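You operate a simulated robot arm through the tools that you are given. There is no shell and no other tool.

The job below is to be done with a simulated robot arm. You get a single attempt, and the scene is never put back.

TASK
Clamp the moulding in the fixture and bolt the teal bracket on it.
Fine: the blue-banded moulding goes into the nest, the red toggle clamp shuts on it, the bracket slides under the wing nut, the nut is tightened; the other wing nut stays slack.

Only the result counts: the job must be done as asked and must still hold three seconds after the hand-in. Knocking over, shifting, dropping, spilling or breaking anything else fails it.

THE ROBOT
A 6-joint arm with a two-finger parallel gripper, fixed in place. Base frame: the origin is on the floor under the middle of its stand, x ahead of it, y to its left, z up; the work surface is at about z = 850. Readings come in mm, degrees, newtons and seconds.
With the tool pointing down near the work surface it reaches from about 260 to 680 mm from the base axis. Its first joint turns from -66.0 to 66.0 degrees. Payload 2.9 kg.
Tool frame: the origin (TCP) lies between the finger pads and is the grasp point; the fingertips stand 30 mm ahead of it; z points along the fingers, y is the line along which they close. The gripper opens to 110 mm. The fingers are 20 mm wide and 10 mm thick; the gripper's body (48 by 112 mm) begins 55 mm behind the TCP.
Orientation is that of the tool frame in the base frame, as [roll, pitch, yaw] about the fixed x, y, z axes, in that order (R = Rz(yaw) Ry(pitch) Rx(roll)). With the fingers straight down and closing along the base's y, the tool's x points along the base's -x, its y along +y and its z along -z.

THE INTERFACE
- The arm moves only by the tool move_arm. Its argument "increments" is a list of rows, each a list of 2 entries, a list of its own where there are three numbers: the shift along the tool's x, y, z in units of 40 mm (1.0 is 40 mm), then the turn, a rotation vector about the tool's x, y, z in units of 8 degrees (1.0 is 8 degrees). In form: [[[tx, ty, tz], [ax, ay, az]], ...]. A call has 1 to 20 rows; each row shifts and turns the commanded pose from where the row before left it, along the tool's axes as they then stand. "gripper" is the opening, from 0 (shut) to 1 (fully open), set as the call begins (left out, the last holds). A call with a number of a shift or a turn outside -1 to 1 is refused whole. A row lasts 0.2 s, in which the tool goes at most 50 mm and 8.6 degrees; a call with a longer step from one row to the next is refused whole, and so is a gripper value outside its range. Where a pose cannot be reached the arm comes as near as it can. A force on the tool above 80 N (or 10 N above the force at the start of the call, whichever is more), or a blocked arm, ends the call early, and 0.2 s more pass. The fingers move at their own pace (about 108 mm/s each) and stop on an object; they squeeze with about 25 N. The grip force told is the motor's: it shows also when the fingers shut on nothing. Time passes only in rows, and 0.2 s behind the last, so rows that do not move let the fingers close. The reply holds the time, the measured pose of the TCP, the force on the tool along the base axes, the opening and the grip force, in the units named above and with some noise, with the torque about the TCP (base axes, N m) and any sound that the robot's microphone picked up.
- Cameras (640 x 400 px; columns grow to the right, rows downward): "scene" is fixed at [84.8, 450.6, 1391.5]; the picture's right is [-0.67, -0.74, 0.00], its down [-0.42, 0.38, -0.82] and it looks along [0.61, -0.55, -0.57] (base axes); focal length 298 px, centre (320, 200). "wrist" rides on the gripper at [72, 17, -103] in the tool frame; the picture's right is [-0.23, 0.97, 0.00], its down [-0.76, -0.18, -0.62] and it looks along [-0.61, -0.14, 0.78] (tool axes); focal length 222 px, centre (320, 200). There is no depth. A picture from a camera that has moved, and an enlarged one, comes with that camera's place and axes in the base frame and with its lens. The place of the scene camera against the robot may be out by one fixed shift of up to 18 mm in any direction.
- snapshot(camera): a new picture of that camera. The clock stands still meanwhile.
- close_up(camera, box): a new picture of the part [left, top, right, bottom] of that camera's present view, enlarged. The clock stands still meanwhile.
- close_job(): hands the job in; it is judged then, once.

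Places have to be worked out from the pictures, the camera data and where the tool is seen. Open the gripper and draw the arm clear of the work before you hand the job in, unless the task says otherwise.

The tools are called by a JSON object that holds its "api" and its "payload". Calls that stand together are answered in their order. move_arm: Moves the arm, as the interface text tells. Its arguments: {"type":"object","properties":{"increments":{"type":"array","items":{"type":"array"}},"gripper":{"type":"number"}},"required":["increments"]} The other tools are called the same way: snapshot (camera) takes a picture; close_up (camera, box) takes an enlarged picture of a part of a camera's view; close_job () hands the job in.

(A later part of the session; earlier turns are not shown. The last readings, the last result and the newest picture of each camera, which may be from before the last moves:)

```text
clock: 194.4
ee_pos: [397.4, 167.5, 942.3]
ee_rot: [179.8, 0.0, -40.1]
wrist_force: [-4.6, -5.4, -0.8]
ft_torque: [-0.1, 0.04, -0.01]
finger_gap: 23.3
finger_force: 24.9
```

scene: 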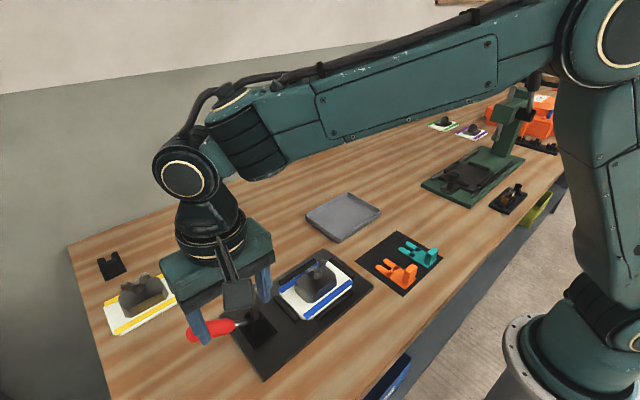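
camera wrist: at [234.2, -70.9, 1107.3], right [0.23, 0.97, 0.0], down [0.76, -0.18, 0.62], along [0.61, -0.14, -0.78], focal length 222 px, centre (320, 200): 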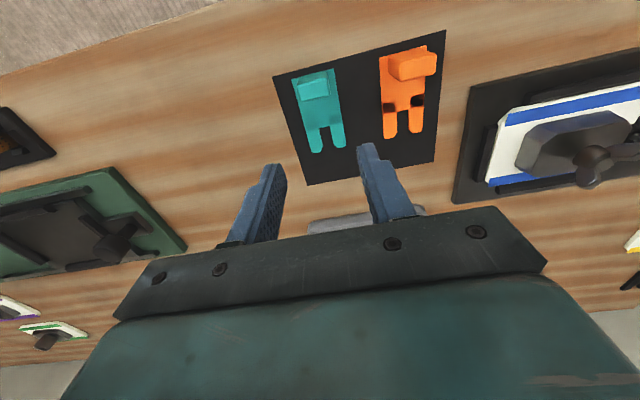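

Closed with little side load. I'll turn clockwise about 115° in this run.

{"api": "move_arm", "payload": {"increments": [[[0, 0.015, 0], [0, 0, 0.5]], [[0, 0, 0], [0, 0, 0.95]], [[0, 0, 0], [0, 0, 0.95]], [[0, 0, 0], [0, 0, 0.95]], [[0, 0, 0], [0, 0, 0.95]], [[0, 0, 0], [0, 0, 0.95]], [[0, 0, 0], [0, 0, 0.95]], [[0, 0, 0], [0, 0, 0.95]], [[0, 0, 0], [0, 0, 0.95]], [[0, 0, 0], [0, 0, 0.95]], [[0, 0, 0], [0, 0, 0.95]], [[0, 0, 0], [0, 0, 0.95]], [[0, 0, 0], [0, 0, 0.95]], [[0, 0, 0], [0, 0, 0.95]], [[0, 0, 0], [0, 0, 0.95]], [[0, 0, 0], [0, 0, 0]]]}}

{"api": "close_up", "payload": {"camera": "wrist", "box": [240, 80, 400, 225]}}

```text
clock: 197.8
ee_pos: [400.5, 168.7, 943.0]
ee_rot: [180.0, 0.1, -150.6]
wrist_force: [13.3, -4.8, 1.6]
ft_torque: [0.02, -0.34, 0.0]
finger_gap: 23.3
finger_force: 24.3
```

```text
2.76 times, centred on (320, 152) of wrist
camera zoom: at [327.8, 148.9, 1046.6], right [-0.28, 0.96, 0.0], down [0.75, 0.22, 0.62], along [0.6, 0.17, -0.78], focal length 613 px, centre (320, 331)
```

zoom: 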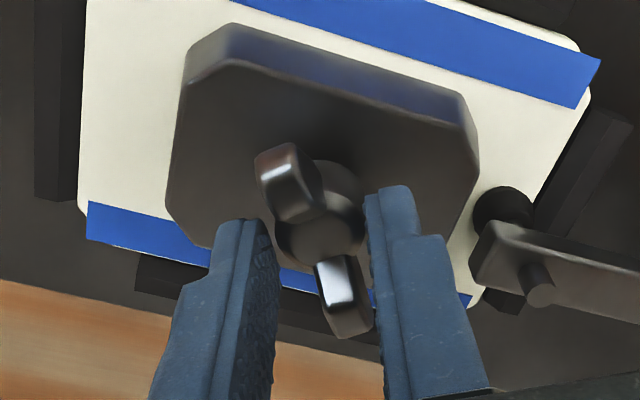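

The nut lags about 15°, since its thread friction is near the grip limit, but it's turning. I'll continue.

{"api": "move_arm", "payload": {"increments": [[[0, 0, 0], [0, 0, 0.95]], [[0, 0, 0], [0, 0, 0.95]], [[0, 0, 0], [0, 0, 0.95]], [[0, 0, 0], [0, 0, 0.95]], [[0, 0, 0], [0, 0, 0.95]], [[0, 0, 0], [0, 0, 0.95]], [[0, 0, 0], [0, 0, 0.95]], [[0, 0, 0], [0, 0, 0.95]], [[0, 0, 0], [0, 0, 0]]]}}

{"api": "close_up", "payload": {"camera": "wrist", "box": [240, 80, 400, 225]}}

```text
clock: 199.8
ee_pos: [397.3, 169.4, 943.1]
ee_rot: [-179.9, 0.0, 148.7]
wrist_force: [-0.1, -9.0, 0.1]
ft_torque: [0.02, -0.01, 0.57]
finger_gap: 22.9
finger_force: 25.0
```

```text
2.76 times, centred on (320, 152) of wrist
camera zoom: at [345.0, 222.5, 1046.2], right [0.7, 0.71, 0.0], down [0.56, -0.55, 0.62], along [0.44, -0.44, -0.78], focal length 613 px, centre (320, 331)
```

zoom: 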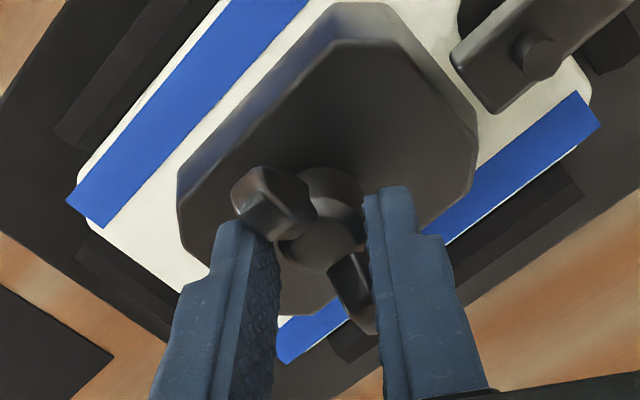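

The torque is rising again with the nut near 278° and no bracket under it, so there may be a built-in stop at about 270°. I'll push a little further to verify.

{"api": "move_arm", "payload": {"increments": [[[0, 0, 0], [0, 0, 0.8]], [[0, 0, 0], [0, 0, 0.8]], [[0, 0, 0], [0, 0, 0]]]}}

{"api": "close_up", "payload": {"camera": "wrist", "box": [240, 80, 400, 225]}}

{"api": "close_up", "payload": {"camera": "scene", "box": [300, 258, 336, 284]}}

```text
clock: 200.6
ee_pos: [398.6, 168.5, 943.5]
ee_rot: [180.0, 0.0, 135.9]
wrist_force: [4.3, -14.2, -1.0]
ft_torque: [-0.24, -0.29, 1.68]
finger_gap: 26.9
finger_force: 25.1
```

```text
2.76 times, centred on (320, 152) of wrist
camera zoom: at [358.6, 232.3, 1046.2], right [0.84, 0.54, 0.0], down [0.42, -0.66, 0.62], along [0.34, -0.52, -0.78], focal length 613 px, centre (320, 331)
```

zoom: 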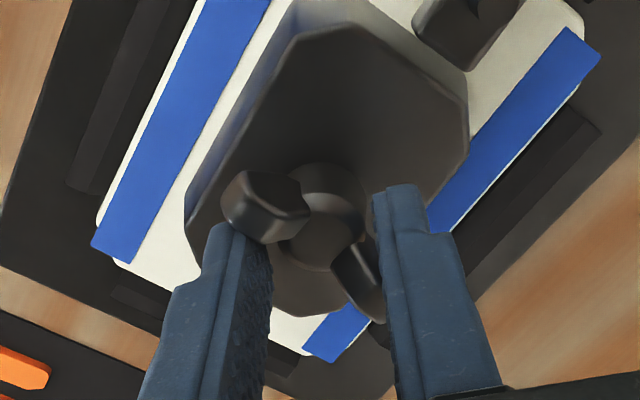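

```text
15.38 times, centred on (318, 271) of scene
camera zoom: at [85.0, 450.2, 1391.6], right [-0.67, -0.74, 0.0], down [-0.42, 0.38, -0.82], along [0.61, -0.55, -0.57], focal length 4579 px, centre (351, -892)
```

zoom: 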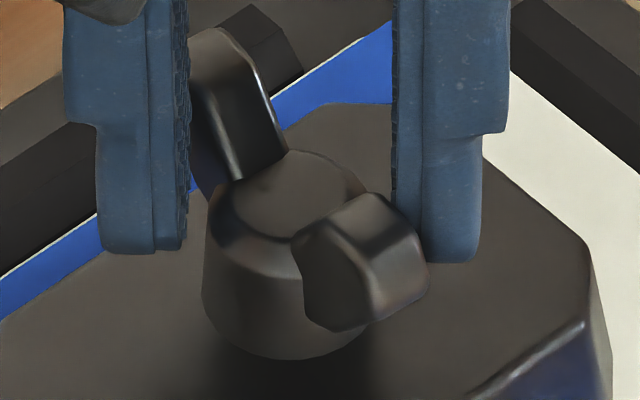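

The torque climbs to 1.7 N·m with no movement and no bracket, so the nut's hard stop is at about 270°, which is "tight". The drop so far suggests about 2 mm of play remains there over a flat bracket. So I'll back the nut off only ~35°, insert the bracket flat with little room to tip, then turn it to the stop. First I'll release and realign the jaws with the wings.

{"api": "move_arm", "payload": {"increments": [[[0, 0, 0], [0, 0, 0]], [[0, 0, 0], [0, 0, 0]]], "gripper": 0.5}}

{"api": "move_arm", "payload": {"increments": [[[0, 0, -0.7], [0, 0, 0]], [[0, 0, -0.7], [0, 0, 0]], [[0, 0, 0], [0, 0, -0.9]], [[0, 0, 0], [0, 0, -0.9]], [[0, 0, 0], [0, 0, -0.9]], [[0, 0, 0], [0, 0, -0.9]], [[0, 0, 0], [0, 0, -0.9]], [[0, 0, 0], [0, 0, -0.9]], [[0, 0, 0], [0, 0, 0]]]}}

{"api": "close_up", "payload": {"camera": "wrist", "box": [240, 80, 400, 225]}}

{"api": "close_up", "payload": {"camera": "scene", "box": [300, 258, 336, 284]}}

```text
clock: 201.2
ee_pos: [398.5, 170.0, 943.4]
ee_rot: [180.0, 0.1, 136.0]
wrist_force: [0.1, -1.0, -0.3]
ft_torque: [0.05, -0.01, 0.01]
finger_gap: 54.5
finger_force: 0.0
```

```text
clock: 203.2
ee_pos: [398.3, 169.0, 999.5]
ee_rot: [179.9, 0.0, 179.3]
wrist_force: [0.6, -0.7, -0.6]
ft_torque: [0.02, -0.01, 0.02]
finger_gap: 55.2
finger_force: 0.0
```

```text
2.76 times, centred on (320, 152) of wrist
camera zoom: at [326.5, 187.8, 1102.6], right [0.24, 0.97, 0.0], down [0.76, -0.19, 0.62], along [0.61, -0.15, -0.78], focal length 613 px, centre (320, 331)
```

zoom: 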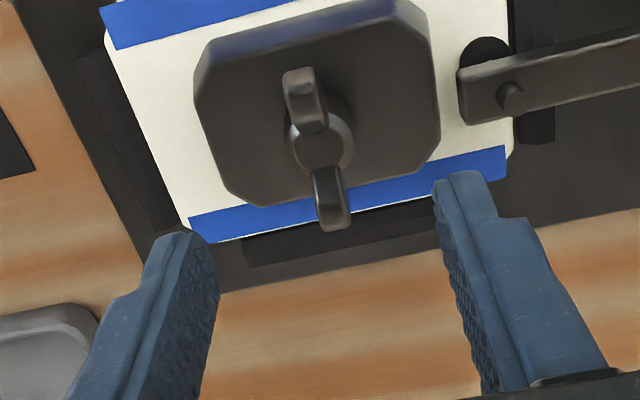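

```text
15.38 times, centred on (318, 271) of scene
camera zoom: at [84.8, 450.6, 1391.5], right [-0.67, -0.74, 0.0], down [-0.42, 0.38, -0.82], along [0.61, -0.55, -0.57], focal length 4579 px, centre (351, -892)
```

zoom: 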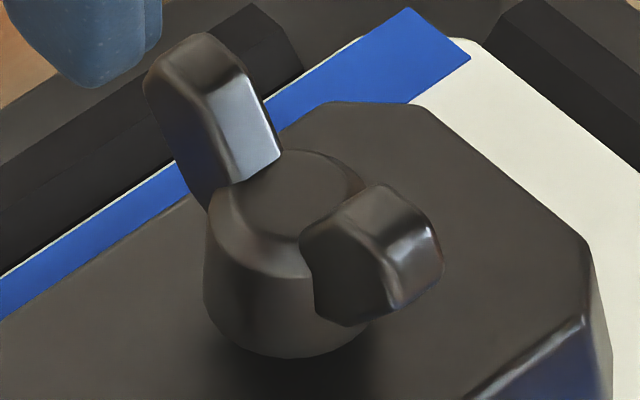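

The nut sits at its stop with the wings along x and the jaws aligned. I'll lower, grip, and back it off about 36°.

{"api": "move_arm", "payload": {"increments": [[[0, 0, 0.6], [0, 0, 0]], [[0, 0, 0.6], [0, 0, 0]], [[0, 0, 0.2], [0, 0, 0]], [[0, 0, 0], [0, 0, 0]]], "gripper": 0.4}}

{"api": "move_arm", "payload": {"increments": [[[0, 0, 0], [0, 0, 0]], [[0, 0, 0], [0, 0, 0]], [[0, 0, 0], [0, 0, 0]]], "gripper": 0.0}}

{"api": "move_arm", "payload": {"increments": [[[0, 0, 0], [0, 0, -0.9]], [[0, 0, 0], [0, 0, -0.9]], [[0, 0, 0], [0, 0, -0.9]], [[0, 0, 0], [0, 0, -0.9]], [[0, 0, 0], [0, 0, -0.9]], [[0, 0, 0], [0, 0, 0]]]}}

{"api": "close_up", "payload": {"camera": "wrist", "box": [240, 80, 400, 225]}}

```text
clock: 204.2
ee_pos: [398.0, 169.8, 943.9]
ee_rot: [-179.9, 0.0, 179.2]
wrist_force: [0.3, 0.2, 0.7]
ft_torque: [0.02, 0.0, 0.01]
finger_gap: 43.9
finger_force: 0.1
```

```text
clock: 205.0
ee_pos: [398.8, 169.0, 943.3]
ee_rot: [-179.9, 0.0, 179.0]
wrist_force: [0.5, -9.6, 0.1]
ft_torque: [-0.19, -0.06, 0.01]
finger_gap: 24.1
finger_force: 24.7
```

```text
clock: 206.4
ee_pos: [399.1, 167.6, 944.3]
ee_rot: [-179.9, 0.0, -144.9]
wrist_force: [4.7, -16.5, -0.4]
ft_torque: [-0.2, -0.25, -0.02]
finger_gap: 23.6
finger_force: 25.0
```

```text
2.76 times, centred on (320, 152) of wrist
camera zoom: at [329.6, 141.6, 1047.0], right [-0.37, 0.93, 0.0], down [0.73, 0.29, 0.62], along [0.58, 0.23, -0.78], focal length 613 px, centre (320, 331)
```

zoom: 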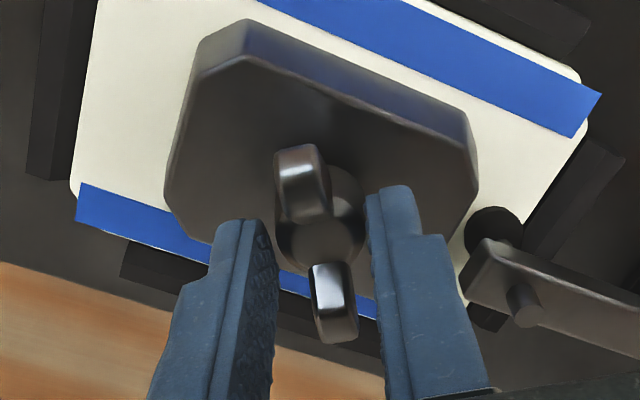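

The nut is at about 236° now. I'll release, lift, rotate to yaw 180 and go back over the bracket.

{"api": "move_arm", "payload": {"increments": [[[0, 0, 0], [0, 0, 0]], [[0, 0, 0], [0, 0, 0]]], "gripper": 0.45}}

{"api": "move_arm", "payload": {"increments": [[[0, 0, -0.9], [0, 0, 0]], [[0, 0, -0.9], [0, 0, 0]], [[0, 0, 0], [0, 0, 0.88]], [[0, 0, 0], [0, 0, 0.88]], [[0, 0, 0], [0, 0, 0.88]], [[0, 0, 0], [0, 0, 0.88]], [[0, 0, 0], [0, 0, 0.87]], [[0.403, -0.8, 0.06], [0, 0, 0]], [[0.403, -0.8, 0.06], [0, 0, 0]], [[0.403, -0.8, 0.06], [0, 0, 0]], [[0.403, -0.8, 0.06], [0, 0, 0]], [[0.403, -0.8, 0.06], [0, 0, 0]], [[0.403, -0.8, 0.06], [0, 0, 0]], [[0.403, -0.8, 0.06], [0, 0, 0]], [[0.403, -0.8, 0.06], [0, 0, 0]], [[0, 0, 0], [0, 0, 0]], [[0, 0, 0], [0, 0, 0]]]}}

{"api": "close_up", "payload": {"camera": "wrist", "box": [220, 60, 440, 210]}}

{"api": "close_up", "payload": {"camera": "scene", "box": [270, 230, 370, 310]}}

```text
clock: 207.0
ee_pos: [398.3, 169.8, 944.2]
ee_rot: [180.0, 0.0, -144.9]
wrist_force: [-0.3, 0.9, -0.6]
ft_torque: [-0.01, 0.0, 0.0]
finger_gap: 49.5
finger_force: 0.0
```

```text
clock: 210.6
ee_pos: [268.4, -85.6, 998.1]
ee_rot: [-180.0, 0.0, -179.8]
wrist_force: [0.0, 1.2, 0.3]
ft_torque: [-0.02, -0.05, 0.01]
finger_gap: 49.5
finger_force: 0.1
```

```text
2.67 times, centred on (330, 135) of wrist
camera zoom: at [196.6, -67.5, 1100.3], right [0.23, 0.97, 0.0], down [0.76, -0.18, 0.62], along [0.61, -0.14, -0.78], focal length 592 px, centre (293, 373)
```

zoom: 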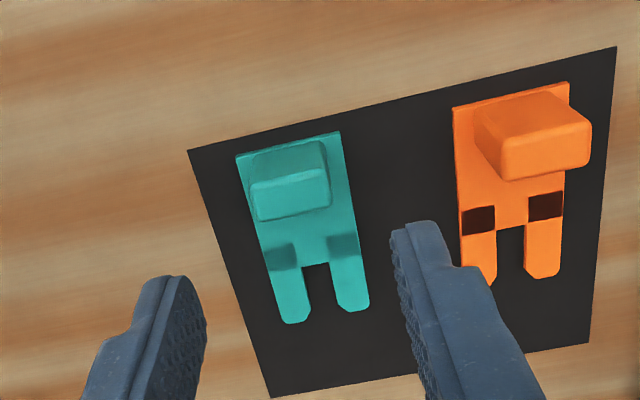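

```text
5.00 times, centred on (320, 270) of scene
camera zoom: at [84.8, 450.6, 1391.5], right [-0.67, -0.74, 0.0], down [-0.42, 0.38, -0.82], along [0.61, -0.55, -0.57], focal length 1488 px, centre (320, -150)
```

zoom: 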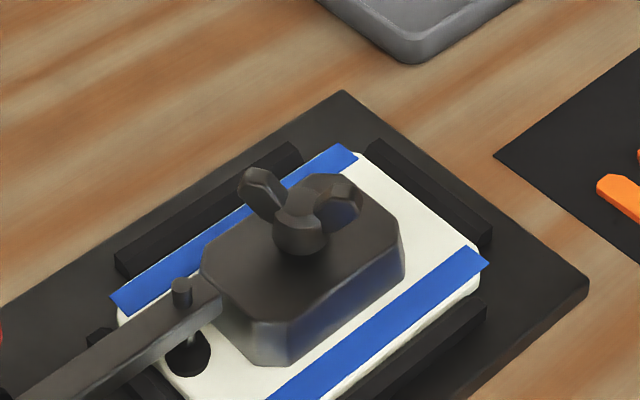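

The bracket lies square on the mat, with its tab centre about (+12, -2.2) mm from the tool. I'll move over it, descend, and grip with the tool vertical.

{"api": "move_arm", "payload": {"increments": [[[-0.3, -0.055, 0.4], [0, 0, 0]], [[0, 0, 0.7], [0, 0, 0]], [[0, 0, 0.7], [0, 0, 0]], [[0, 0, 0.6], [0, 0, 0]], [[0, 0, 0.26], [0, 0, 0]], [[0, 0, 0], [0, 0, 0]], [[0, 0, 0], [0, 0, 0]]]}}

{"api": "move_arm", "payload": {"increments": [[[0, 0, 0], [0, 0, 0]], [[0, 0, 0], [0, 0, 0]], [[0, 0, 0], [0, 0, 0]]], "gripper": 0.0}}

{"api": "close_up", "payload": {"camera": "wrist", "box": [220, 110, 420, 240]}}

```text
clock: 212.2
ee_pos: [281.2, -88.8, 889.5]
ee_rot: [180.0, 0.0, 179.9]
wrist_force: [-0.2, -0.8, 0.5]
ft_torque: [0.01, 0.01, 0.0]
finger_gap: 49.7
finger_force: 0.0
```

```text
clock: 213.0
ee_pos: [282.4, -87.7, 887.7]
ee_rot: [180.0, 0.0, -180.0]
wrist_force: [-0.2, 0.0, 0.1]
ft_torque: [0.02, 0.0, 0.04]
finger_gap: 29.5
finger_force: 25.2
```

```text
3.08 times, centred on (320, 175) of wrist
camera zoom: at [209.9, -70.9, 992.1], right [0.23, 0.97, 0.0], down [0.76, -0.18, 0.62], along [0.61, -0.14, -0.78], focal length 684 px, centre (320, 277)
```

zoom: 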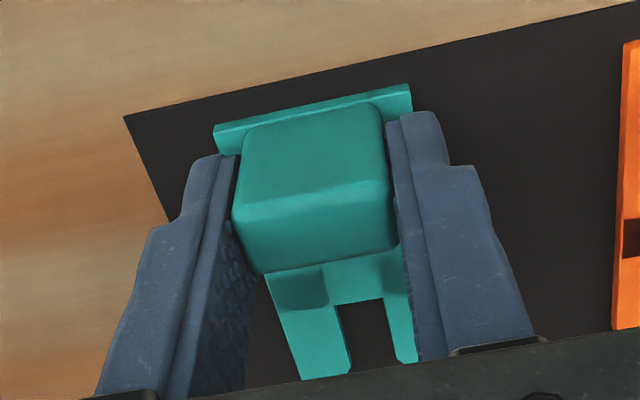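

Gripped at 29.5 mm. I'll lift and carry it to the staging point in front of the nut.

{"api": "move_arm", "payload": {"increments": [[[0, 0, -0.1], [0, 0, 0]], [[0, 0, -0.4], [0, 0, 0]], [[0, 0, -0.7], [0, 0, 0]], [[0, 0, -0.8], [0, 0, 0]], [[0, 0, -0.75], [0, 0, 0]], [[-0.04, 0.46, 0], [0, 0, 0]], [[-0.08, 0.921, 0], [0, 0, 0]], [[-0.08, 0.921, 0], [0, 0, 0]], [[-0.08, 0.921, 0], [0, 0, 0]], [[-0.08, 0.921, 0], [0, 0, 0]], [[-0.08, 0.921, 0], [0, 0, 0]], [[-0.08, 0.921, 0], [0, 0, 0]], [[-0.04, 0.45, 0], [0, 0, 0]], [[0, 0, 0], [0, 0, 0]], [[0, 0, 0], [0, 0, 0]]]}}

{"api": "close_up", "payload": {"camera": "wrist", "box": [220, 110, 420, 240]}}

{"api": "close_up", "payload": {"camera": "scene", "box": [270, 200, 390, 300]}}

```text
clock: 216.2
ee_pos: [303.3, 168.2, 1000.5]
ee_rot: [-180.0, 0.0, 180.0]
wrist_force: [1.5, -0.6, -1.2]
ft_torque: [-0.01, -0.02, 0.01]
finger_gap: 29.6
finger_force: 25.0
```

```text
3.08 times, centred on (320, 175) of wrist
camera zoom: at [231.5, 186.4, 1102.9], right [0.23, 0.97, 0.0], down [0.76, -0.18, 0.62], along [0.61, -0.14, -0.78], focal length 684 px, centre (320, 277)
```

zoom: 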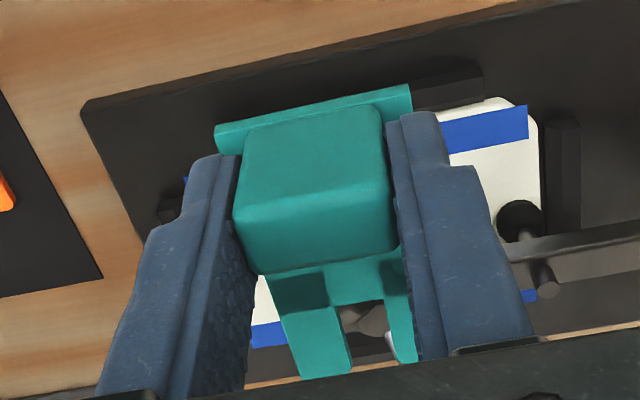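

```text
4.00 times, centred on (330, 250) of scene
camera zoom: at [84.8, 450.6, 1391.5], right [-0.67, -0.74, 0.0], down [-0.42, 0.38, -0.82], along [0.61, -0.55, -0.57], focal length 1190 px, centre (280, 0)
```

zoom: 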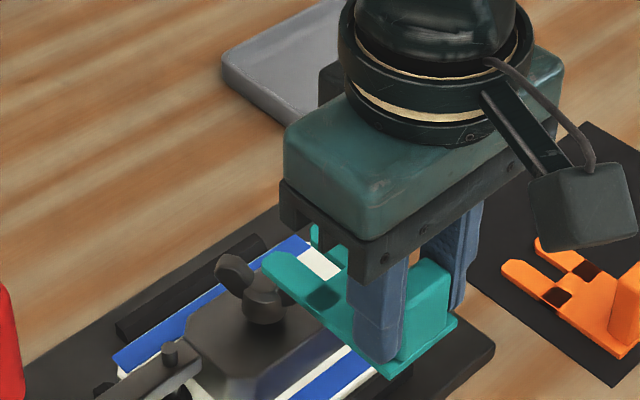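

Aligned as before. I'll lower to about 6 mm above the expected contact with the block top.

{"api": "move_arm", "payload": {"increments": [[[0, 0.005, 0.5], [0, 0, 0]], [[0, 0, 0.6], [0, 0, 0]], [[0, 0, 0.4], [0, 0, 0]], [[0, 0, 0], [0, 0, 0]], [[0, 0, 0], [0, 0, 0]]]}}

{"api": "move_arm", "payload": {"increments": [[[0, 0, 0.04], [0, 0, 0]], [[0, 0, 0.04], [0, 0, 0]], [[0, 0, 0], [0, 0, 0]]]}}

{"api": "move_arm", "payload": {"increments": [[[0, 0, 0.02], [0, 0, 0]], [[0, 0, 0], [0, 0, 0]]]}}

{"api": "move_arm", "payload": {"increments": [[[0, 0, 0.02], [0, 0, 0]], [[0, 0, 0], [0, 0, 0]]]}}

```text
clock: 217.4
ee_pos: [304.5, 169.4, 939.4]
ee_rot: [-179.9, 0.0, -180.0]
wrist_force: [0.5, 0.2, -0.3]
ft_torque: [0.03, 0.01, -0.02]
finger_gap: 29.3
finger_force: 24.6
```

```text
clock: 218.2
ee_pos: [305.1, 168.5, 935.7]
ee_rot: [180.0, 0.0, 180.0]
wrist_force: [0.3, -0.6, -1.6]
ft_torque: [0.03, 0.02, -0.02]
finger_gap: 29.5
finger_force: 25.1
```

```text
clock: 218.8
ee_pos: [303.9, 169.0, 936.7]
ee_rot: [-180.0, 0.0, 179.9]
wrist_force: [1.1, -0.3, -1.4]
ft_torque: [0.0, -0.01, 0.04]
finger_gap: 29.7
finger_force: 25.3
```

```text
clock: 219.4
ee_pos: [304.2, 168.4, 935.5]
ee_rot: [180.0, 0.0, 180.0]
wrist_force: [-0.1, 0.2, -0.6]
ft_torque: [-0.05, 0.02, -0.02]
finger_gap: 29.5
finger_force: 24.7
```

No contact yet. Continuing downward in 0.8 mm steps.

{"api": "move_arm", "payload": {"increments": [[[0, 0, 0.02], [0, 0, 0]], [[0, 0, 0], [0, 0, 0]]]}}

{"api": "move_arm", "payload": {"increments": [[[0, 0, 0.02], [0, 0, 0]], [[0, 0, 0], [0, 0, 0]]]}}

{"api": "move_arm", "payload": {"increments": [[[0, 0, 0.02], [0, 0, 0]], [[0, 0, 0], [0, 0, 0]]]}}

```text
clock: 220.0
ee_pos: [303.1, 168.5, 934.7]
ee_rot: [-179.9, 0.1, -180.0]
wrist_force: [0.1, 0.6, -1.6]
ft_torque: [0.01, 0.01, 0.01]
finger_gap: 29.5
finger_force: 25.1
```

```text
clock: 220.6
ee_pos: [303.9, 168.8, 933.6]
ee_rot: [180.0, -0.1, 180.0]
wrist_force: [-0.5, 0.3, -1.0]
ft_torque: [0.06, 0.0, 0.03]
finger_gap: 29.6
finger_force: 25.1
```

```text
clock: 221.2
ee_pos: [304.4, 167.0, 932.0]
ee_rot: [179.9, 0.0, -180.0]
wrist_force: [-1.0, 0.5, 1.4]
ft_torque: [0.04, -0.14, 0.01]
finger_gap: 29.4
finger_force: 25.3
```

The tips just touch the block (fz +2.5 over baseline). I'll rise 0.6 mm and slide forward 20 mm, checking the force.

{"api": "move_arm", "payload": {"increments": [[[0, 0, -0.015], [0, 0, 0]], [[-0.1, 0, 0], [0, 0, 0]], [[-0.1, 0, 0], [0, 0, 0]], [[-0.1, 0, 0], [0, 0, 0]], [[0, 0, 0], [0, 0, 0]]]}}

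{"api": "move_arm", "payload": {"increments": [[[-0.1, 0, 0], [0, 0, 0]], [[-0.1, 0, 0], [0, 0, 0]], [[0, 0, 0], [0, 0, 0]]]}}

{"api": "close_up", "payload": {"camera": "scene", "box": [285, 250, 355, 305]}}

{"api": "close_up", "payload": {"camera": "wrist", "box": [270, 150, 390, 240]}}

```text
clock: 222.4
ee_pos: [315.2, 168.5, 933.8]
ee_rot: [-180.0, 0.0, -179.9]
wrist_force: [0.4, 0.9, -0.9]
ft_torque: [0.01, 0.05, 0.03]
finger_gap: 29.5
finger_force: 25.2
```

```text
clock: 223.2
ee_pos: [323.4, 168.5, 932.8]
ee_rot: [-179.9, 0.0, 180.0]
wrist_force: [0.3, 0.0, -1.0]
ft_torque: [0.01, 0.0, 0.02]
finger_gap: 29.8
finger_force: 25.0
```

```text
7.27 times, centred on (320, 278) of scene
camera zoom: at [84.8, 450.6, 1391.5], right [-0.67, -0.74, 0.0], down [-0.42, 0.38, -0.82], along [0.61, -0.55, -0.57], focal length 2164 px, centre (320, -364)
```

zoom: 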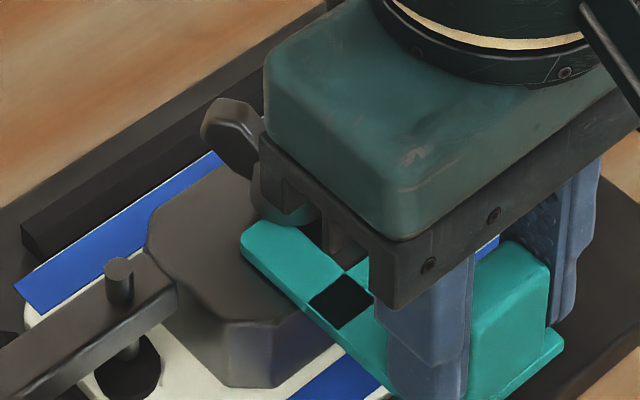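

```text
4.44 times, centred on (330, 195) of wrist
camera zoom: at [251.5, 186.7, 1036.5], right [0.23, 0.97, 0.0], down [0.76, -0.18, 0.62], along [0.61, -0.14, -0.78], focal length 987 px, centre (276, 222)
```

zoom: 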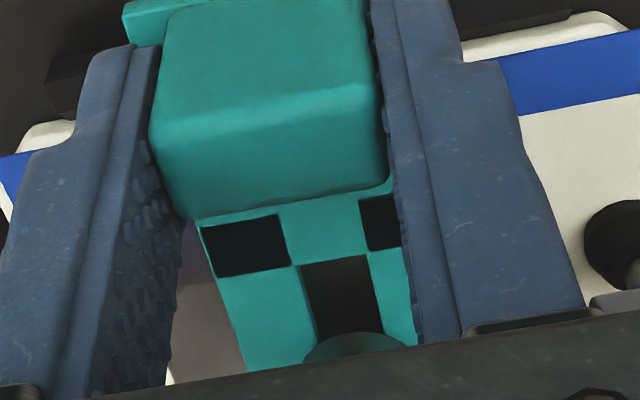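

Free so far, with the hub over the slot. I'll continue 18 mm more in steps.

{"api": "move_arm", "payload": {"increments": [[[-0.075, 0.004, 0], [0, 0, 0]], [[-0.075, 0.004, 0], [0, 0, 0]], [[-0.075, 0, 0], [0, 0, 0]], [[-0.075, 0, 0], [0, 0, 0]], [[0, 0, 0], [0, 0, 0]]]}}

{"api": "move_arm", "payload": {"increments": [[[-0.05, 0, 0], [0, 0, 0]], [[-0.05, 0, 0], [0, 0, 0]], [[-0.05, 0, 0], [0, 0, 0]], [[0, 0, 0], [0, 0, 0]]]}}

{"api": "close_up", "payload": {"camera": "wrist", "box": [270, 150, 390, 240]}}

```text
clock: 224.4
ee_pos: [335.2, 167.8, 932.7]
ee_rot: [-180.0, -0.1, -179.9]
wrist_force: [0.8, 0.1, -1.6]
ft_torque: [0.0, 0.02, 0.03]
finger_gap: 29.6
finger_force: 25.4
```

```text
clock: 225.4
ee_pos: [341.9, 169.0, 934.1]
ee_rot: [-179.9, -0.1, -179.9]
wrist_force: [1.0, -0.4, -1.2]
ft_torque: [-0.01, -0.02, -0.03]
finger_gap: 29.6
finger_force: 24.5
```

```text
4.44 times, centred on (330, 195) of wrist
camera zoom: at [269.2, 186.6, 1037.1], right [0.23, 0.97, 0.0], down [0.76, -0.18, 0.62], along [0.61, -0.14, -0.78], focal length 987 px, centre (276, 222)
```

zoom: 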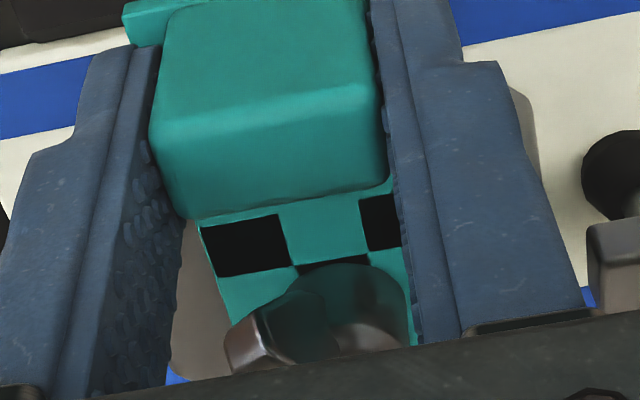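

About 5 mm to go; I'll use 1 mm steps now to find the stud.

{"api": "move_arm", "payload": {"increments": [[[-0.05, 0, 0], [0, 0, 0]], [[-0.03, 0, 0], [0, 0, 0]], [[0, 0, 0], [0, 0, 0]]]}}

{"api": "move_arm", "payload": {"increments": [[[-0.02, 0, 0], [0, 0, 0]], [[0, 0, 0], [0, 0, 0]]]}}

{"api": "move_arm", "payload": {"increments": [[[-0.02, 0, 0], [0, 0, 0]], [[0, 0, 0], [0, 0, 0]]]}}

{"api": "move_arm", "payload": {"increments": [[[-0.02, 0, 0], [0, 0, 0]], [[0, 0, 0], [0, 0, 0]]]}}

```text
clock: 226.2
ee_pos: [345.9, 168.4, 934.2]
ee_rot: [-180.0, 0.0, -179.9]
wrist_force: [-0.2, 0.5, -1.5]
ft_torque: [-0.01, 0.0, -0.01]
finger_gap: 29.7
finger_force: 25.3
```

```text
clock: 226.8
ee_pos: [346.4, 169.1, 933.5]
ee_rot: [-179.9, 0.0, -180.0]
wrist_force: [0.4, -0.2, -1.1]
ft_torque: [0.02, 0.01, 0.01]
finger_gap: 29.7
finger_force: 25.6
```

```text
clock: 227.4
ee_pos: [348.5, 169.4, 933.0]
ee_rot: [180.0, -0.1, 179.9]
wrist_force: [0.5, -0.6, -0.8]
ft_torque: [0.02, 0.03, 0.0]
finger_gap: 29.4
finger_force: 24.8
```

```text
clock: 228.0
ee_pos: [348.2, 168.0, 933.7]
ee_rot: [179.9, 0.0, 180.0]
wrist_force: [0.1, 0.4, -1.3]
ft_torque: [-0.02, 0.01, -0.01]
finger_gap: 29.7
finger_force: 25.2
```

No contact yet. Continuing in 0.8 mm steps.

{"api": "move_arm", "payload": {"increments": [[[-0.02, 0, 0], [0, 0, 0]], [[0, 0, 0], [0, 0, 0]]]}}

{"api": "move_arm", "payload": {"increments": [[[-0.02, 0, 0], [0, 0, 0]], [[0, 0, 0], [0, 0, 0]]]}}

{"api": "move_arm", "payload": {"increments": [[[-0.02, 0, 0], [0, 0, 0]], [[0, 0, 0], [0, 0, 0]]]}}

```text
clock: 228.6
ee_pos: [348.9, 169.7, 933.4]
ee_rot: [179.9, -0.1, 180.0]
wrist_force: [-0.7, 0.2, -1.7]
ft_torque: [0.0, 0.0, -0.04]
finger_gap: 29.7
finger_force: 24.8
```

```text
clock: 229.2
ee_pos: [349.1, 168.8, 933.4]
ee_rot: [-180.0, -0.1, -179.9]
wrist_force: [-1.6, 0.8, -0.7]
ft_torque: [-0.01, 0.05, 0.0]
finger_gap: 29.5
finger_force: 25.0
```

```text
clock: 229.8
ee_pos: [348.8, 167.8, 933.1]
ee_rot: [-180.0, -0.1, -179.8]
wrist_force: [-4.7, 0.1, 0.6]
ft_torque: [0.04, 0.17, 0.02]
finger_gap: 29.8
finger_force: 24.8
```

The stud contact begins (fx -4.7 N). I'll back off 1 mm so the root isn't wedged against the stud, settle onto the block, and release.

{"api": "move_arm", "payload": {"increments": [[[0.03, 0, 0], [0, 0, 0]], [[0, 0, 0.014], [0, 0, 0]], [[0, 0, 0], [0, 0, 0]]]}}

{"api": "move_arm", "payload": {"increments": [[[0, 0, 0], [0, 0, 0]], [[0, 0, 0], [0, 0, 0]]], "gripper": 0.42}}

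{"api": "close_up", "payload": {"camera": "wrist", "box": [250, 120, 410, 240]}}

{"api": "close_up", "payload": {"camera": "scene", "box": [275, 245, 355, 305]}}

```text
clock: 230.6
ee_pos: [349.4, 169.2, 932.4]
ee_rot: [180.0, 0.1, 180.0]
wrist_force: [-0.2, -0.4, -1.2]
ft_torque: [0.01, -0.02, 0.0]
finger_gap: 29.5
finger_force: 25.3
```

```text
clock: 231.2
ee_pos: [348.1, 169.1, 932.7]
ee_rot: [-180.0, 0.0, 180.0]
wrist_force: [0.5, 0.5, 0.3]
ft_torque: [-0.03, 0.02, -0.02]
finger_gap: 46.1
finger_force: 0.0
```

```text
3.33 times, centred on (330, 180) of wrist
camera zoom: at [276.8, 186.7, 1035.9], right [0.23, 0.97, 0.0], down [0.76, -0.18, 0.62], along [0.61, -0.14, -0.78], focal length 740 px, centre (287, 267)
```

zoom: 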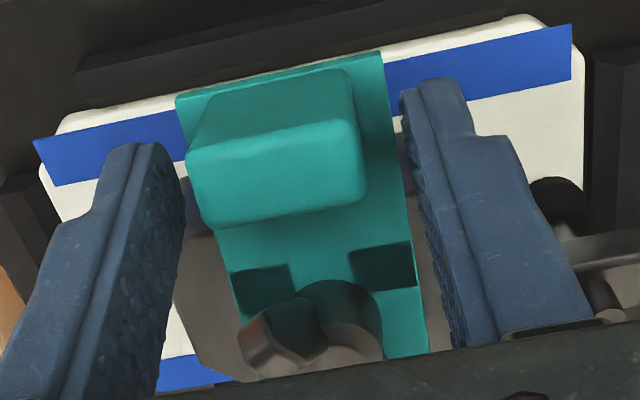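

```text
6.67 times, centred on (315, 275) of scene
camera zoom: at [84.8, 450.6, 1391.5], right [-0.67, -0.74, 0.0], down [-0.42, 0.38, -0.82], along [0.61, -0.55, -0.57], focal length 1984 px, centre (353, -300)
```

zoom: 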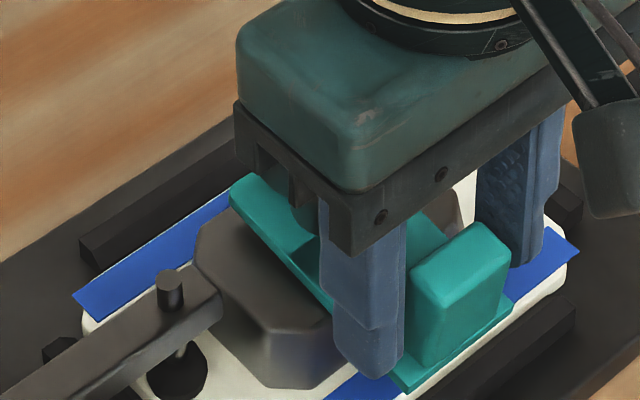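

It tipped back again by a similar amount even with the nut lower. I'll lift clear and take the side view to understand what it rests on.

{"api": "move_arm", "payload": {"increments": [[[0, 0, -0.5], [0, 0, 0]], [[0, 0, -0.8], [0, 0, 0]], [[0, 0, -0.8], [0, 0, 0]], [[0, 0, -0.5], [0, 0, 0]], [[-0.35, -0.85, 0], [0, 0, 0]], [[-0.35, -0.85, 0], [0, 0, 0]], [[-0.35, -0.85, 0], [0, 0, 0]], [[0, 0, 0], [0, 0, 0]]]}}

{"api": "move_arm", "payload": {"increments": [[[0, 0, 0], [0, 0, -0.9375]], [[0, 0, 0], [0, 0, -0.9375]], [[0, 0, 0], [0, 0, -0.9375]], [[0, 0, 0], [0, 0, -0.9375]], [[0, 0, 0], [0, 0, -0.9375]], [[0, 0, 0], [0, 0, -0.9375]], [[0, 0, 0], [0, 0, -0.9375]], [[0, 0, 0], [0, 0, -0.9375]], [[0, 0, 0], [0, 0, -0.9375]], [[0, 0, 0], [0, 0, -0.9375]], [[0, 0, 0], [0, 0, -0.9375]], [[0, 0, 0], [0, 0, -0.9375]], [[0, 0, 0], [0, -0.875, 0]], [[0, 0, 0], [0, -0.875, 0]], [[0, 0, 0], [0, -0.875, 0]], [[0, 0, 0], [0, -0.875, 0]], [[0, 0, 0], [0, -0.875, 0]], [[0, 0, 0], [0, 0, 0]]]}}

```text
clock: 233.0
ee_pos: [390.0, 68.4, 1036.6]
ee_rot: [180.0, 0.1, -179.9]
wrist_force: [1.3, 0.1, 0.8]
ft_torque: [0.0, 0.0, 0.0]
finger_gap: 46.2
finger_force: 0.1
```

```text
clock: 236.8
ee_pos: [390.4, 67.3, 1037.4]
ee_rot: [-180.0, 35.1, -89.9]
wrist_force: [-0.6, 0.1, 0.8]
ft_torque: [-0.04, 0.0, -0.01]
finger_gap: 46.1
finger_force: 0.0
```

Now I'll lower to the same viewpoint as before.

{"api": "move_arm", "payload": {"increments": [[[0.42, 0, 0.6], [0, 0, 0]], [[0.42, 0, 0.6], [0, 0, 0]], [[0.42, 0, 0.6], [0, 0, 0]], [[0, 0, 0], [0, 0, 0]]], "gripper": 0.6}}

{"api": "close_up", "payload": {"camera": "wrist", "box": [285, 145, 375, 205]}}

{"api": "close_up", "payload": {"camera": "wrist", "box": [230, 100, 430, 225]}}

```text
clock: 237.8
ee_pos: [388.5, 66.3, 948.4]
ee_rot: [-180.0, 35.0, -89.9]
wrist_force: [-0.6, 0.8, -0.8]
ft_torque: [-0.03, -0.05, 0.01]
finger_gap: 66.3
finger_force: 0.1
```

```text
6.67 times, centred on (330, 175) of wrist
camera zoom: at [373.3, -50.9, 991.5], right [-0.97, 0.19, 0.13], down [0.18, 0.27, 0.95], along [0.14, 0.95, -0.29], focal length 1481 px, centre (253, 367)
```

zoom: 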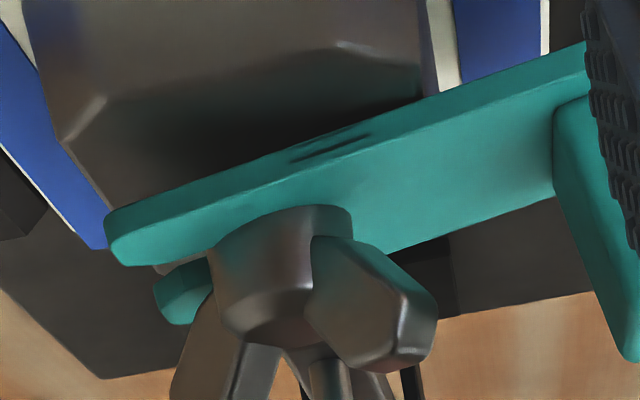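

```text
3.20 times, centred on (330, 162) of wrist
camera zoom: at [373.3, -50.9, 991.5], right [-0.97, 0.19, 0.13], down [0.18, 0.27, 0.95], along [0.14, 0.95, -0.29], focal length 711 px, centre (288, 320)
```

zoom: 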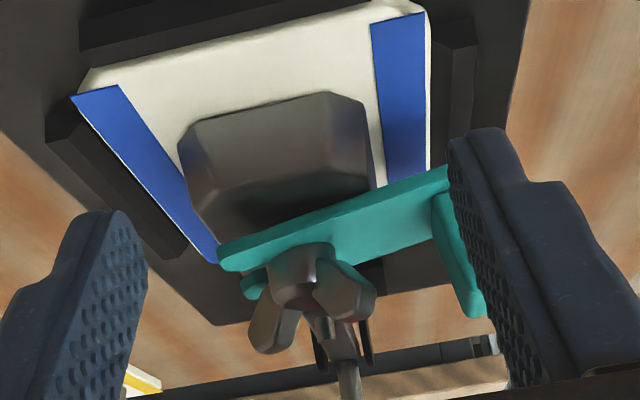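

The slope is the same ~9° at every nut height. That's because the bracket is tail-heavy and the block is only ±28 mm deep along x, so it tips off that edge. Along y the block is ±40 mm long, which would support the bracket's centre of mass. So the right way in is from the -y side, along the long axis. I'll retrieve the bracket and re-insert it that way. First I'll straighten the tool and rotate to yaw 180.

{"api": "move_arm", "payload": {"increments": [[[0, 0, 0], [0, 0.875, 0]], [[0, 0, 0], [0, 0.875, 0]], [[0, 0, 0], [0, 0.875, 0]], [[0, 0, 0], [0, 0.875, 0]], [[0, 0, 0], [0, 0.875, 0]], [[0, 0, -0.8], [0, 0, 0]], [[0, 0, -0.8], [0, 0, 0.9375]], [[0, 0, 0], [0, 0, 0.9375]], [[0, 0, 0], [0, 0, 0.9375]], [[0, 0, 0], [0, 0, 0.9375]], [[0, 0, 0], [0, 0, 0.9375]], [[0, 0, 0], [0, 0, 0.9375]], [[0, 0, 0], [0, 0, 0.9375]], [[0, 0, 0], [0, 0, 0.9375]], [[0, 0, 0], [0, 0, 0.9375]], [[0, 0, 0], [0, 0, 0.9375]], [[0, 0, 0], [0, 0, 0.9375]], [[0, 0, 0], [0, 0, 0.9375]], [[0, 0, 0], [0, 0, 0]]], "gripper": 0.45}}

{"api": "move_arm", "payload": {"increments": [[[0.4, 0.85, 0], [0, 0, 0]], [[0.4, 0.85, 0], [0, 0, 0]], [[0.4, 0.85, 0], [0, 0, 0]], [[0, 0, 0], [0, -0.5625, 0]], [[0, 0, 0], [0, -0.5625, 0]], [[0, 0, 0], [0, 0, 0]], [[0, 0, 0], [0, 0, 0]]]}}

{"api": "close_up", "payload": {"camera": "wrist", "box": [240, 80, 420, 225]}}

```text
clock: 241.8
ee_pos: [389.7, 66.6, 1012.6]
ee_rot: [-180.0, 0.0, 179.9]
wrist_force: [-0.5, 0.1, -0.8]
ft_torque: [-0.02, 0.0, -0.02]
finger_gap: 49.9
finger_force: 0.0
```

```text
clock: 243.4
ee_pos: [344.0, 169.1, 1013.1]
ee_rot: [-180.0, 9.0, -180.0]
wrist_force: [0.7, -0.5, 0.1]
ft_torque: [-0.02, -0.02, 0.01]
finger_gap: 49.7
finger_force: 0.2
```

```text
2.76 times, centred on (330, 152) of wrist
camera zoom: at [255.9, 186.8, 1104.0], right [0.22, 0.97, 0.04], down [0.65, -0.18, 0.74], along [0.72, -0.14, -0.68], focal length 613 px, centre (292, 331)
```

zoom: 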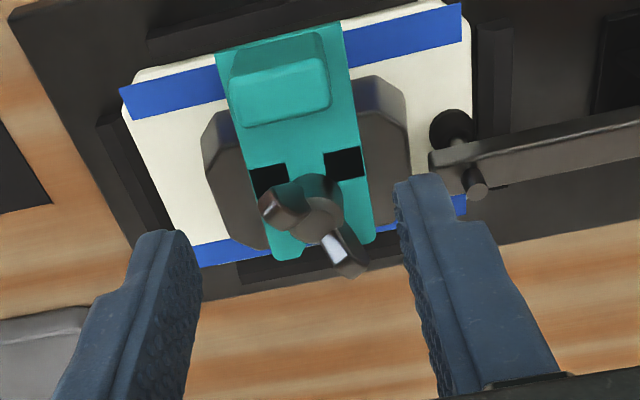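

The tool is tilted 9° to match the tab, whose top is at about (340, 170.6). I'll line up with its axis, descend along the tool axis and grip it.

{"api": "move_arm", "payload": {"increments": [[[0.39, 0, -0.06], [0, 0, 0]], [[0, 0, 0.7], [0, 0, 0]], [[0, 0, 0.7], [0, 0, 0]], [[0, 0, 0.5], [0, 0, 0]], [[0, 0, 0.2], [0, 0, 0]], [[0, 0, 0], [0, 0, 0]], [[0, 0, 0], [0, 0, 0]]]}}

{"api": "close_up", "payload": {"camera": "wrist", "box": [240, 100, 420, 235]}}

{"api": "close_up", "payload": {"camera": "scene", "box": [275, 245, 355, 305]}}

```text
clock: 245.0
ee_pos: [340.0, 169.2, 928.1]
ee_rot: [180.0, 9.0, 179.8]
wrist_force: [-0.8, 0.2, -0.1]
ft_torque: [-0.01, -0.03, 0.0]
finger_gap: 49.3
finger_force: 0.0
```

```text
2.96 times, centred on (330, 168) of wrist
camera zoom: at [252.3, 186.5, 1020.0], right [0.22, 0.97, 0.04], down [0.65, -0.18, 0.73], along [0.72, -0.14, -0.68], focal length 658 px, centre (290, 296)
```

zoom: 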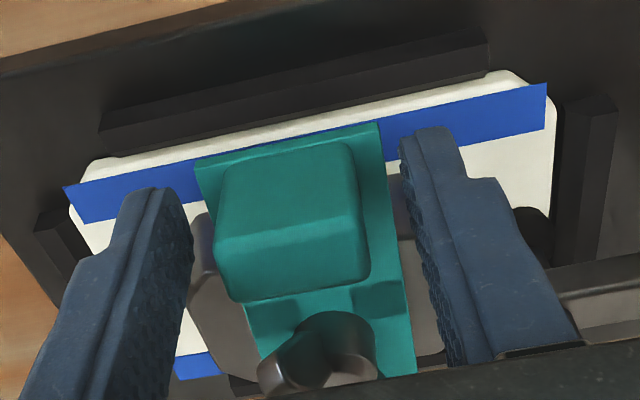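

```text
6.67 times, centred on (315, 275) of scene
camera zoom: at [84.8, 450.6, 1391.5], right [-0.67, -0.74, 0.0], down [-0.42, 0.38, -0.82], along [0.61, -0.55, -0.57], focal length 1984 px, centre (353, -300)
```

zoom: 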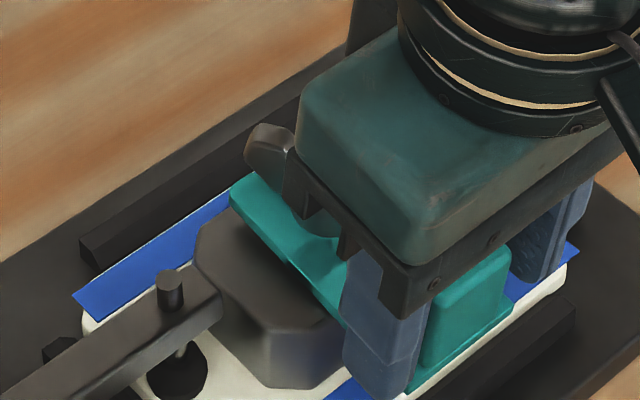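

The tab sits about 4 mm forward of the pads' centre, so I'll shift forward 4 mm and close.

{"api": "move_arm", "payload": {"increments": [[[-0.1, 0.01, 0], [0, 0, 0]], [[0, 0, 0], [0, 0, 0]]]}}

{"api": "move_arm", "payload": {"increments": [[[0, 0, 0], [0, 0, 0]], [[0, 0, 0], [0, 0, 0]], [[0, 0, 0], [0, 0, 0]]], "gripper": 0.0}}

{"api": "close_up", "payload": {"camera": "wrist", "box": [240, 100, 420, 235]}}

```text
clock: 245.6
ee_pos: [343.3, 168.0, 930.9]
ee_rot: [-179.9, 9.0, -179.9]
wrist_force: [-0.5, -0.1, -0.1]
ft_torque: [-0.02, 0.0, 0.02]
finger_gap: 49.5
finger_force: 0.1
```

```text
clock: 246.4
ee_pos: [342.8, 169.5, 929.6]
ee_rot: [180.0, 9.0, 179.9]
wrist_force: [-0.4, 0.9, -1.0]
ft_torque: [-0.04, 0.03, 0.02]
finger_gap: 29.8
finger_force: 25.2
```

```text
2.96 times, centred on (330, 168) of wrist
camera zoom: at [256.2, 186.8, 1021.0], right [0.22, 0.97, 0.04], down [0.65, -0.18, 0.73], along [0.72, -0.14, -0.68], focal length 658 px, centre (290, 296)
```

zoom: 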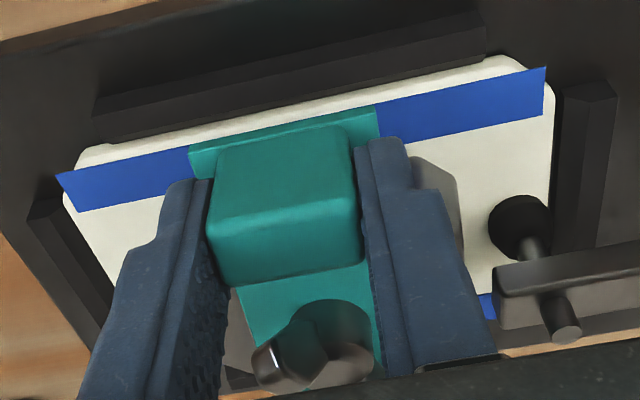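

Gripped. I'll level it in three 3° steps, raising about 5 mm and easing it back slightly.

{"api": "move_arm", "payload": {"increments": [[[-0.03, 0, -0.04], [0, 0.375, 0]], [[0, 0, 0], [0, 0, 0]]]}}

{"api": "move_arm", "payload": {"increments": [[[-0.03, 0, -0.04], [0, 0.375, 0]], [[0, 0, 0], [0, 0, 0]]]}}

{"api": "move_arm", "payload": {"increments": [[[-0.03, 0, -0.035], [0, 0.375, 0]], [[0, 0, 0], [0, 0, 0]]]}}

```text
clock: 247.0
ee_pos: [344.1, 169.0, 932.3]
ee_rot: [-180.0, 6.1, -179.9]
wrist_force: [0.3, 0.4, -0.1]
ft_torque: [0.01, 0.02, 0.01]
finger_gap: 29.7
finger_force: 25.6
```

```text
clock: 247.6
ee_pos: [344.9, 169.9, 933.9]
ee_rot: [-180.0, 3.0, 180.0]
wrist_force: [-0.3, -0.1, 0.1]
ft_torque: [0.01, 0.01, -0.02]
finger_gap: 29.7
finger_force: 24.4
```

```text
clock: 248.2
ee_pos: [347.4, 168.8, 934.5]
ee_rot: [180.0, -0.1, -180.0]
wrist_force: [-0.3, -0.3, -0.8]
ft_torque: [0.01, 0.0, 0.03]
finger_gap: 29.3
finger_force: 25.3
```

Level and free. I'll quickly probe upward at this nut angle to see how much room there is under the hub.

{"api": "move_arm", "payload": {"increments": [[[0, 0, -0.02], [0, 0, 0]], [[0, 0, 0], [0, 0, 0]]]}}

{"api": "move_arm", "payload": {"increments": [[[0, 0, -0.02], [0, 0, 0]], [[0, 0, 0], [0, 0, 0]]]}}

{"api": "move_arm", "payload": {"increments": [[[0, 0, -0.02], [0, 0, 0]], [[0, 0, 0], [0, 0, 0]]]}}

{"api": "move_arm", "payload": {"increments": [[[0, 0, -0.02], [0, 0, 0]], [[0, 0, 0], [0, 0, 0]]]}}

```text
clock: 248.8
ee_pos: [346.4, 169.4, 935.3]
ee_rot: [180.0, 0.0, -180.0]
wrist_force: [-1.2, -0.3, -1.2]
ft_torque: [0.0, 0.01, 0.05]
finger_gap: 29.3
finger_force: 24.6
```

```text
clock: 249.4
ee_pos: [346.1, 169.4, 936.7]
ee_rot: [-180.0, 0.1, -179.9]
wrist_force: [0.1, 0.2, -0.9]
ft_torque: [0.02, 0.02, 0.0]
finger_gap: 29.7
finger_force: 25.1
```

```text
clock: 250.0
ee_pos: [346.2, 169.5, 938.0]
ee_rot: [180.0, 0.0, 179.8]
wrist_force: [0.1, 0.0, -1.3]
ft_torque: [-0.02, 0.01, -0.03]
finger_gap: 29.5
finger_force: 24.8
```

```text
clock: 250.6
ee_pos: [347.0, 169.4, 937.5]
ee_rot: [180.0, 0.0, 179.9]
wrist_force: [0.4, 0.3, -1.0]
ft_torque: [-0.01, -0.01, -0.02]
finger_gap: 29.9
finger_force: 24.9
```

Still free after 3.2 mm, so I'll try two more steps.

{"api": "move_arm", "payload": {"increments": [[[0, 0, -0.02], [0, 0, 0]], [[0, 0, 0], [0, 0, 0]]]}}

{"api": "move_arm", "payload": {"increments": [[[0, 0, -0.02], [0, 0, 0]], [[0, 0, 0], [0, 0, 0]]]}}

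{"api": "move_arm", "payload": {"increments": [[[0, 0, -0.02], [0, 0, 0]], [[0, 0, 0], [0, 0, 0]]]}}

{"api": "close_up", "payload": {"camera": "scene", "box": [300, 258, 336, 284]}}

```text
clock: 251.2
ee_pos: [347.7, 168.4, 939.1]
ee_rot: [180.0, 0.0, 180.0]
wrist_force: [-0.5, -0.1, -0.8]
ft_torque: [0.01, 0.01, 0.01]
finger_gap: 29.6
finger_force: 25.1
```

```text
clock: 251.8
ee_pos: [346.3, 169.2, 941.1]
ee_rot: [180.0, 0.1, -179.9]
wrist_force: [0.0, -0.9, -1.7]
ft_torque: [0.01, 0.01, -0.03]
finger_gap: 29.7
finger_force: 24.9
```

```text
clock: 252.4
ee_pos: [346.5, 169.6, 940.9]
ee_rot: [-179.9, 0.0, 180.0]
wrist_force: [-0.5, -1.0, -6.1]
ft_torque: [0.04, 0.26, -0.01]
finger_gap: 29.4
finger_force: 25.1
```

```text
15.38 times, centred on (318, 271) of scene
camera zoom: at [84.9, 450.6, 1391.5], right [-0.67, -0.74, 0.0], down [-0.42, 0.38, -0.82], along [0.61, -0.55, -0.57], focal length 4579 px, centre (351, -892)
```

zoom: 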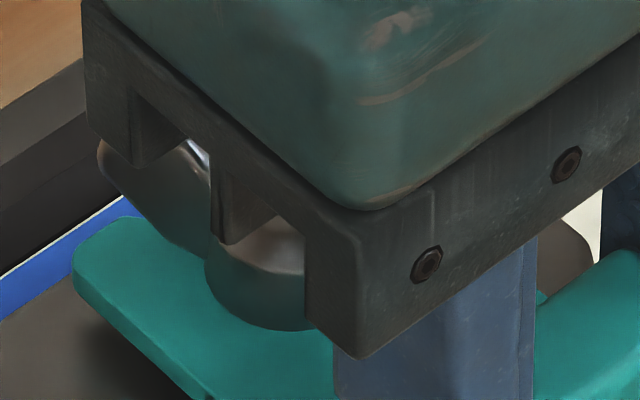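

The hub pushes back only after ~5.5 mm at this angle too, so turning the nut doesn't change that height noticeably. "Tight" is its 270° stop, and the bracket must lie flat by itself, which the long direction allows. I'll lower a bit, withdraw it, and swing it round to enter from the -y side.

{"api": "move_arm", "payload": {"increments": [[[0, 0, 0.065], [0, 0, 0]], [[0, 0, 0], [0, 0, 0]]]}}

{"api": "move_arm", "payload": {"increments": [[[0.1, 0, 0], [0, 0, 0]], [[0.2, 0, 0], [0, 0, 0]], [[0.3, 0, 0], [0, 0, 0]], [[0.4, 0, 0], [0, 0, 0]], [[0.5, 0, 0], [0, 0, 0]], [[0, 0, -0.6], [0, 0, 0]], [[0, 0, -0.8], [0, 0, 0]], [[0, -0.8, -0.3], [0, 0, 0]], [[0, -0.9, 0], [0, 0, 0]], [[0, 0, 0], [0, 0, 0]]]}}

{"api": "close_up", "payload": {"camera": "scene", "box": [270, 180, 430, 310]}}

```text
clock: 253.0
ee_pos: [348.2, 170.0, 938.7]
ee_rot: [180.0, 0.0, -179.9]
wrist_force: [-0.4, 0.3, -0.8]
ft_torque: [-0.03, 0.0, -0.02]
finger_gap: 29.6
finger_force: 24.9
```

```text
clock: 255.2
ee_pos: [286.1, 100.5, 1006.7]
ee_rot: [180.0, 0.0, -180.0]
wrist_force: [-0.1, -0.4, -1.0]
ft_torque: [0.02, 0.05, -0.03]
finger_gap: 29.8
finger_force: 24.8
```

```text
3.08 times, centred on (350, 245) of scene
camera zoom: at [84.8, 450.5, 1391.5], right [-0.67, -0.74, 0.0], down [-0.42, 0.38, -0.82], along [0.61, -0.55, -0.57], focal length 916 px, centre (228, 62)
```

zoom: 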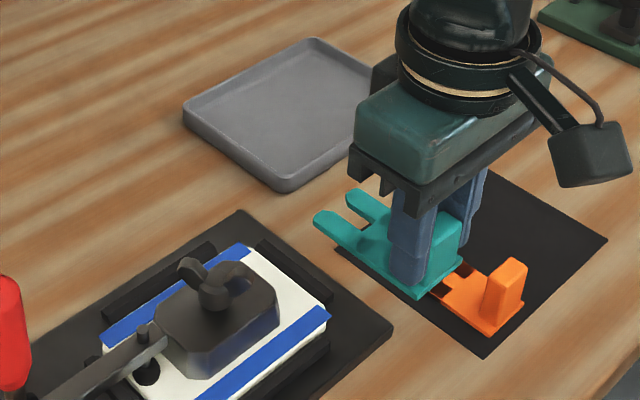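

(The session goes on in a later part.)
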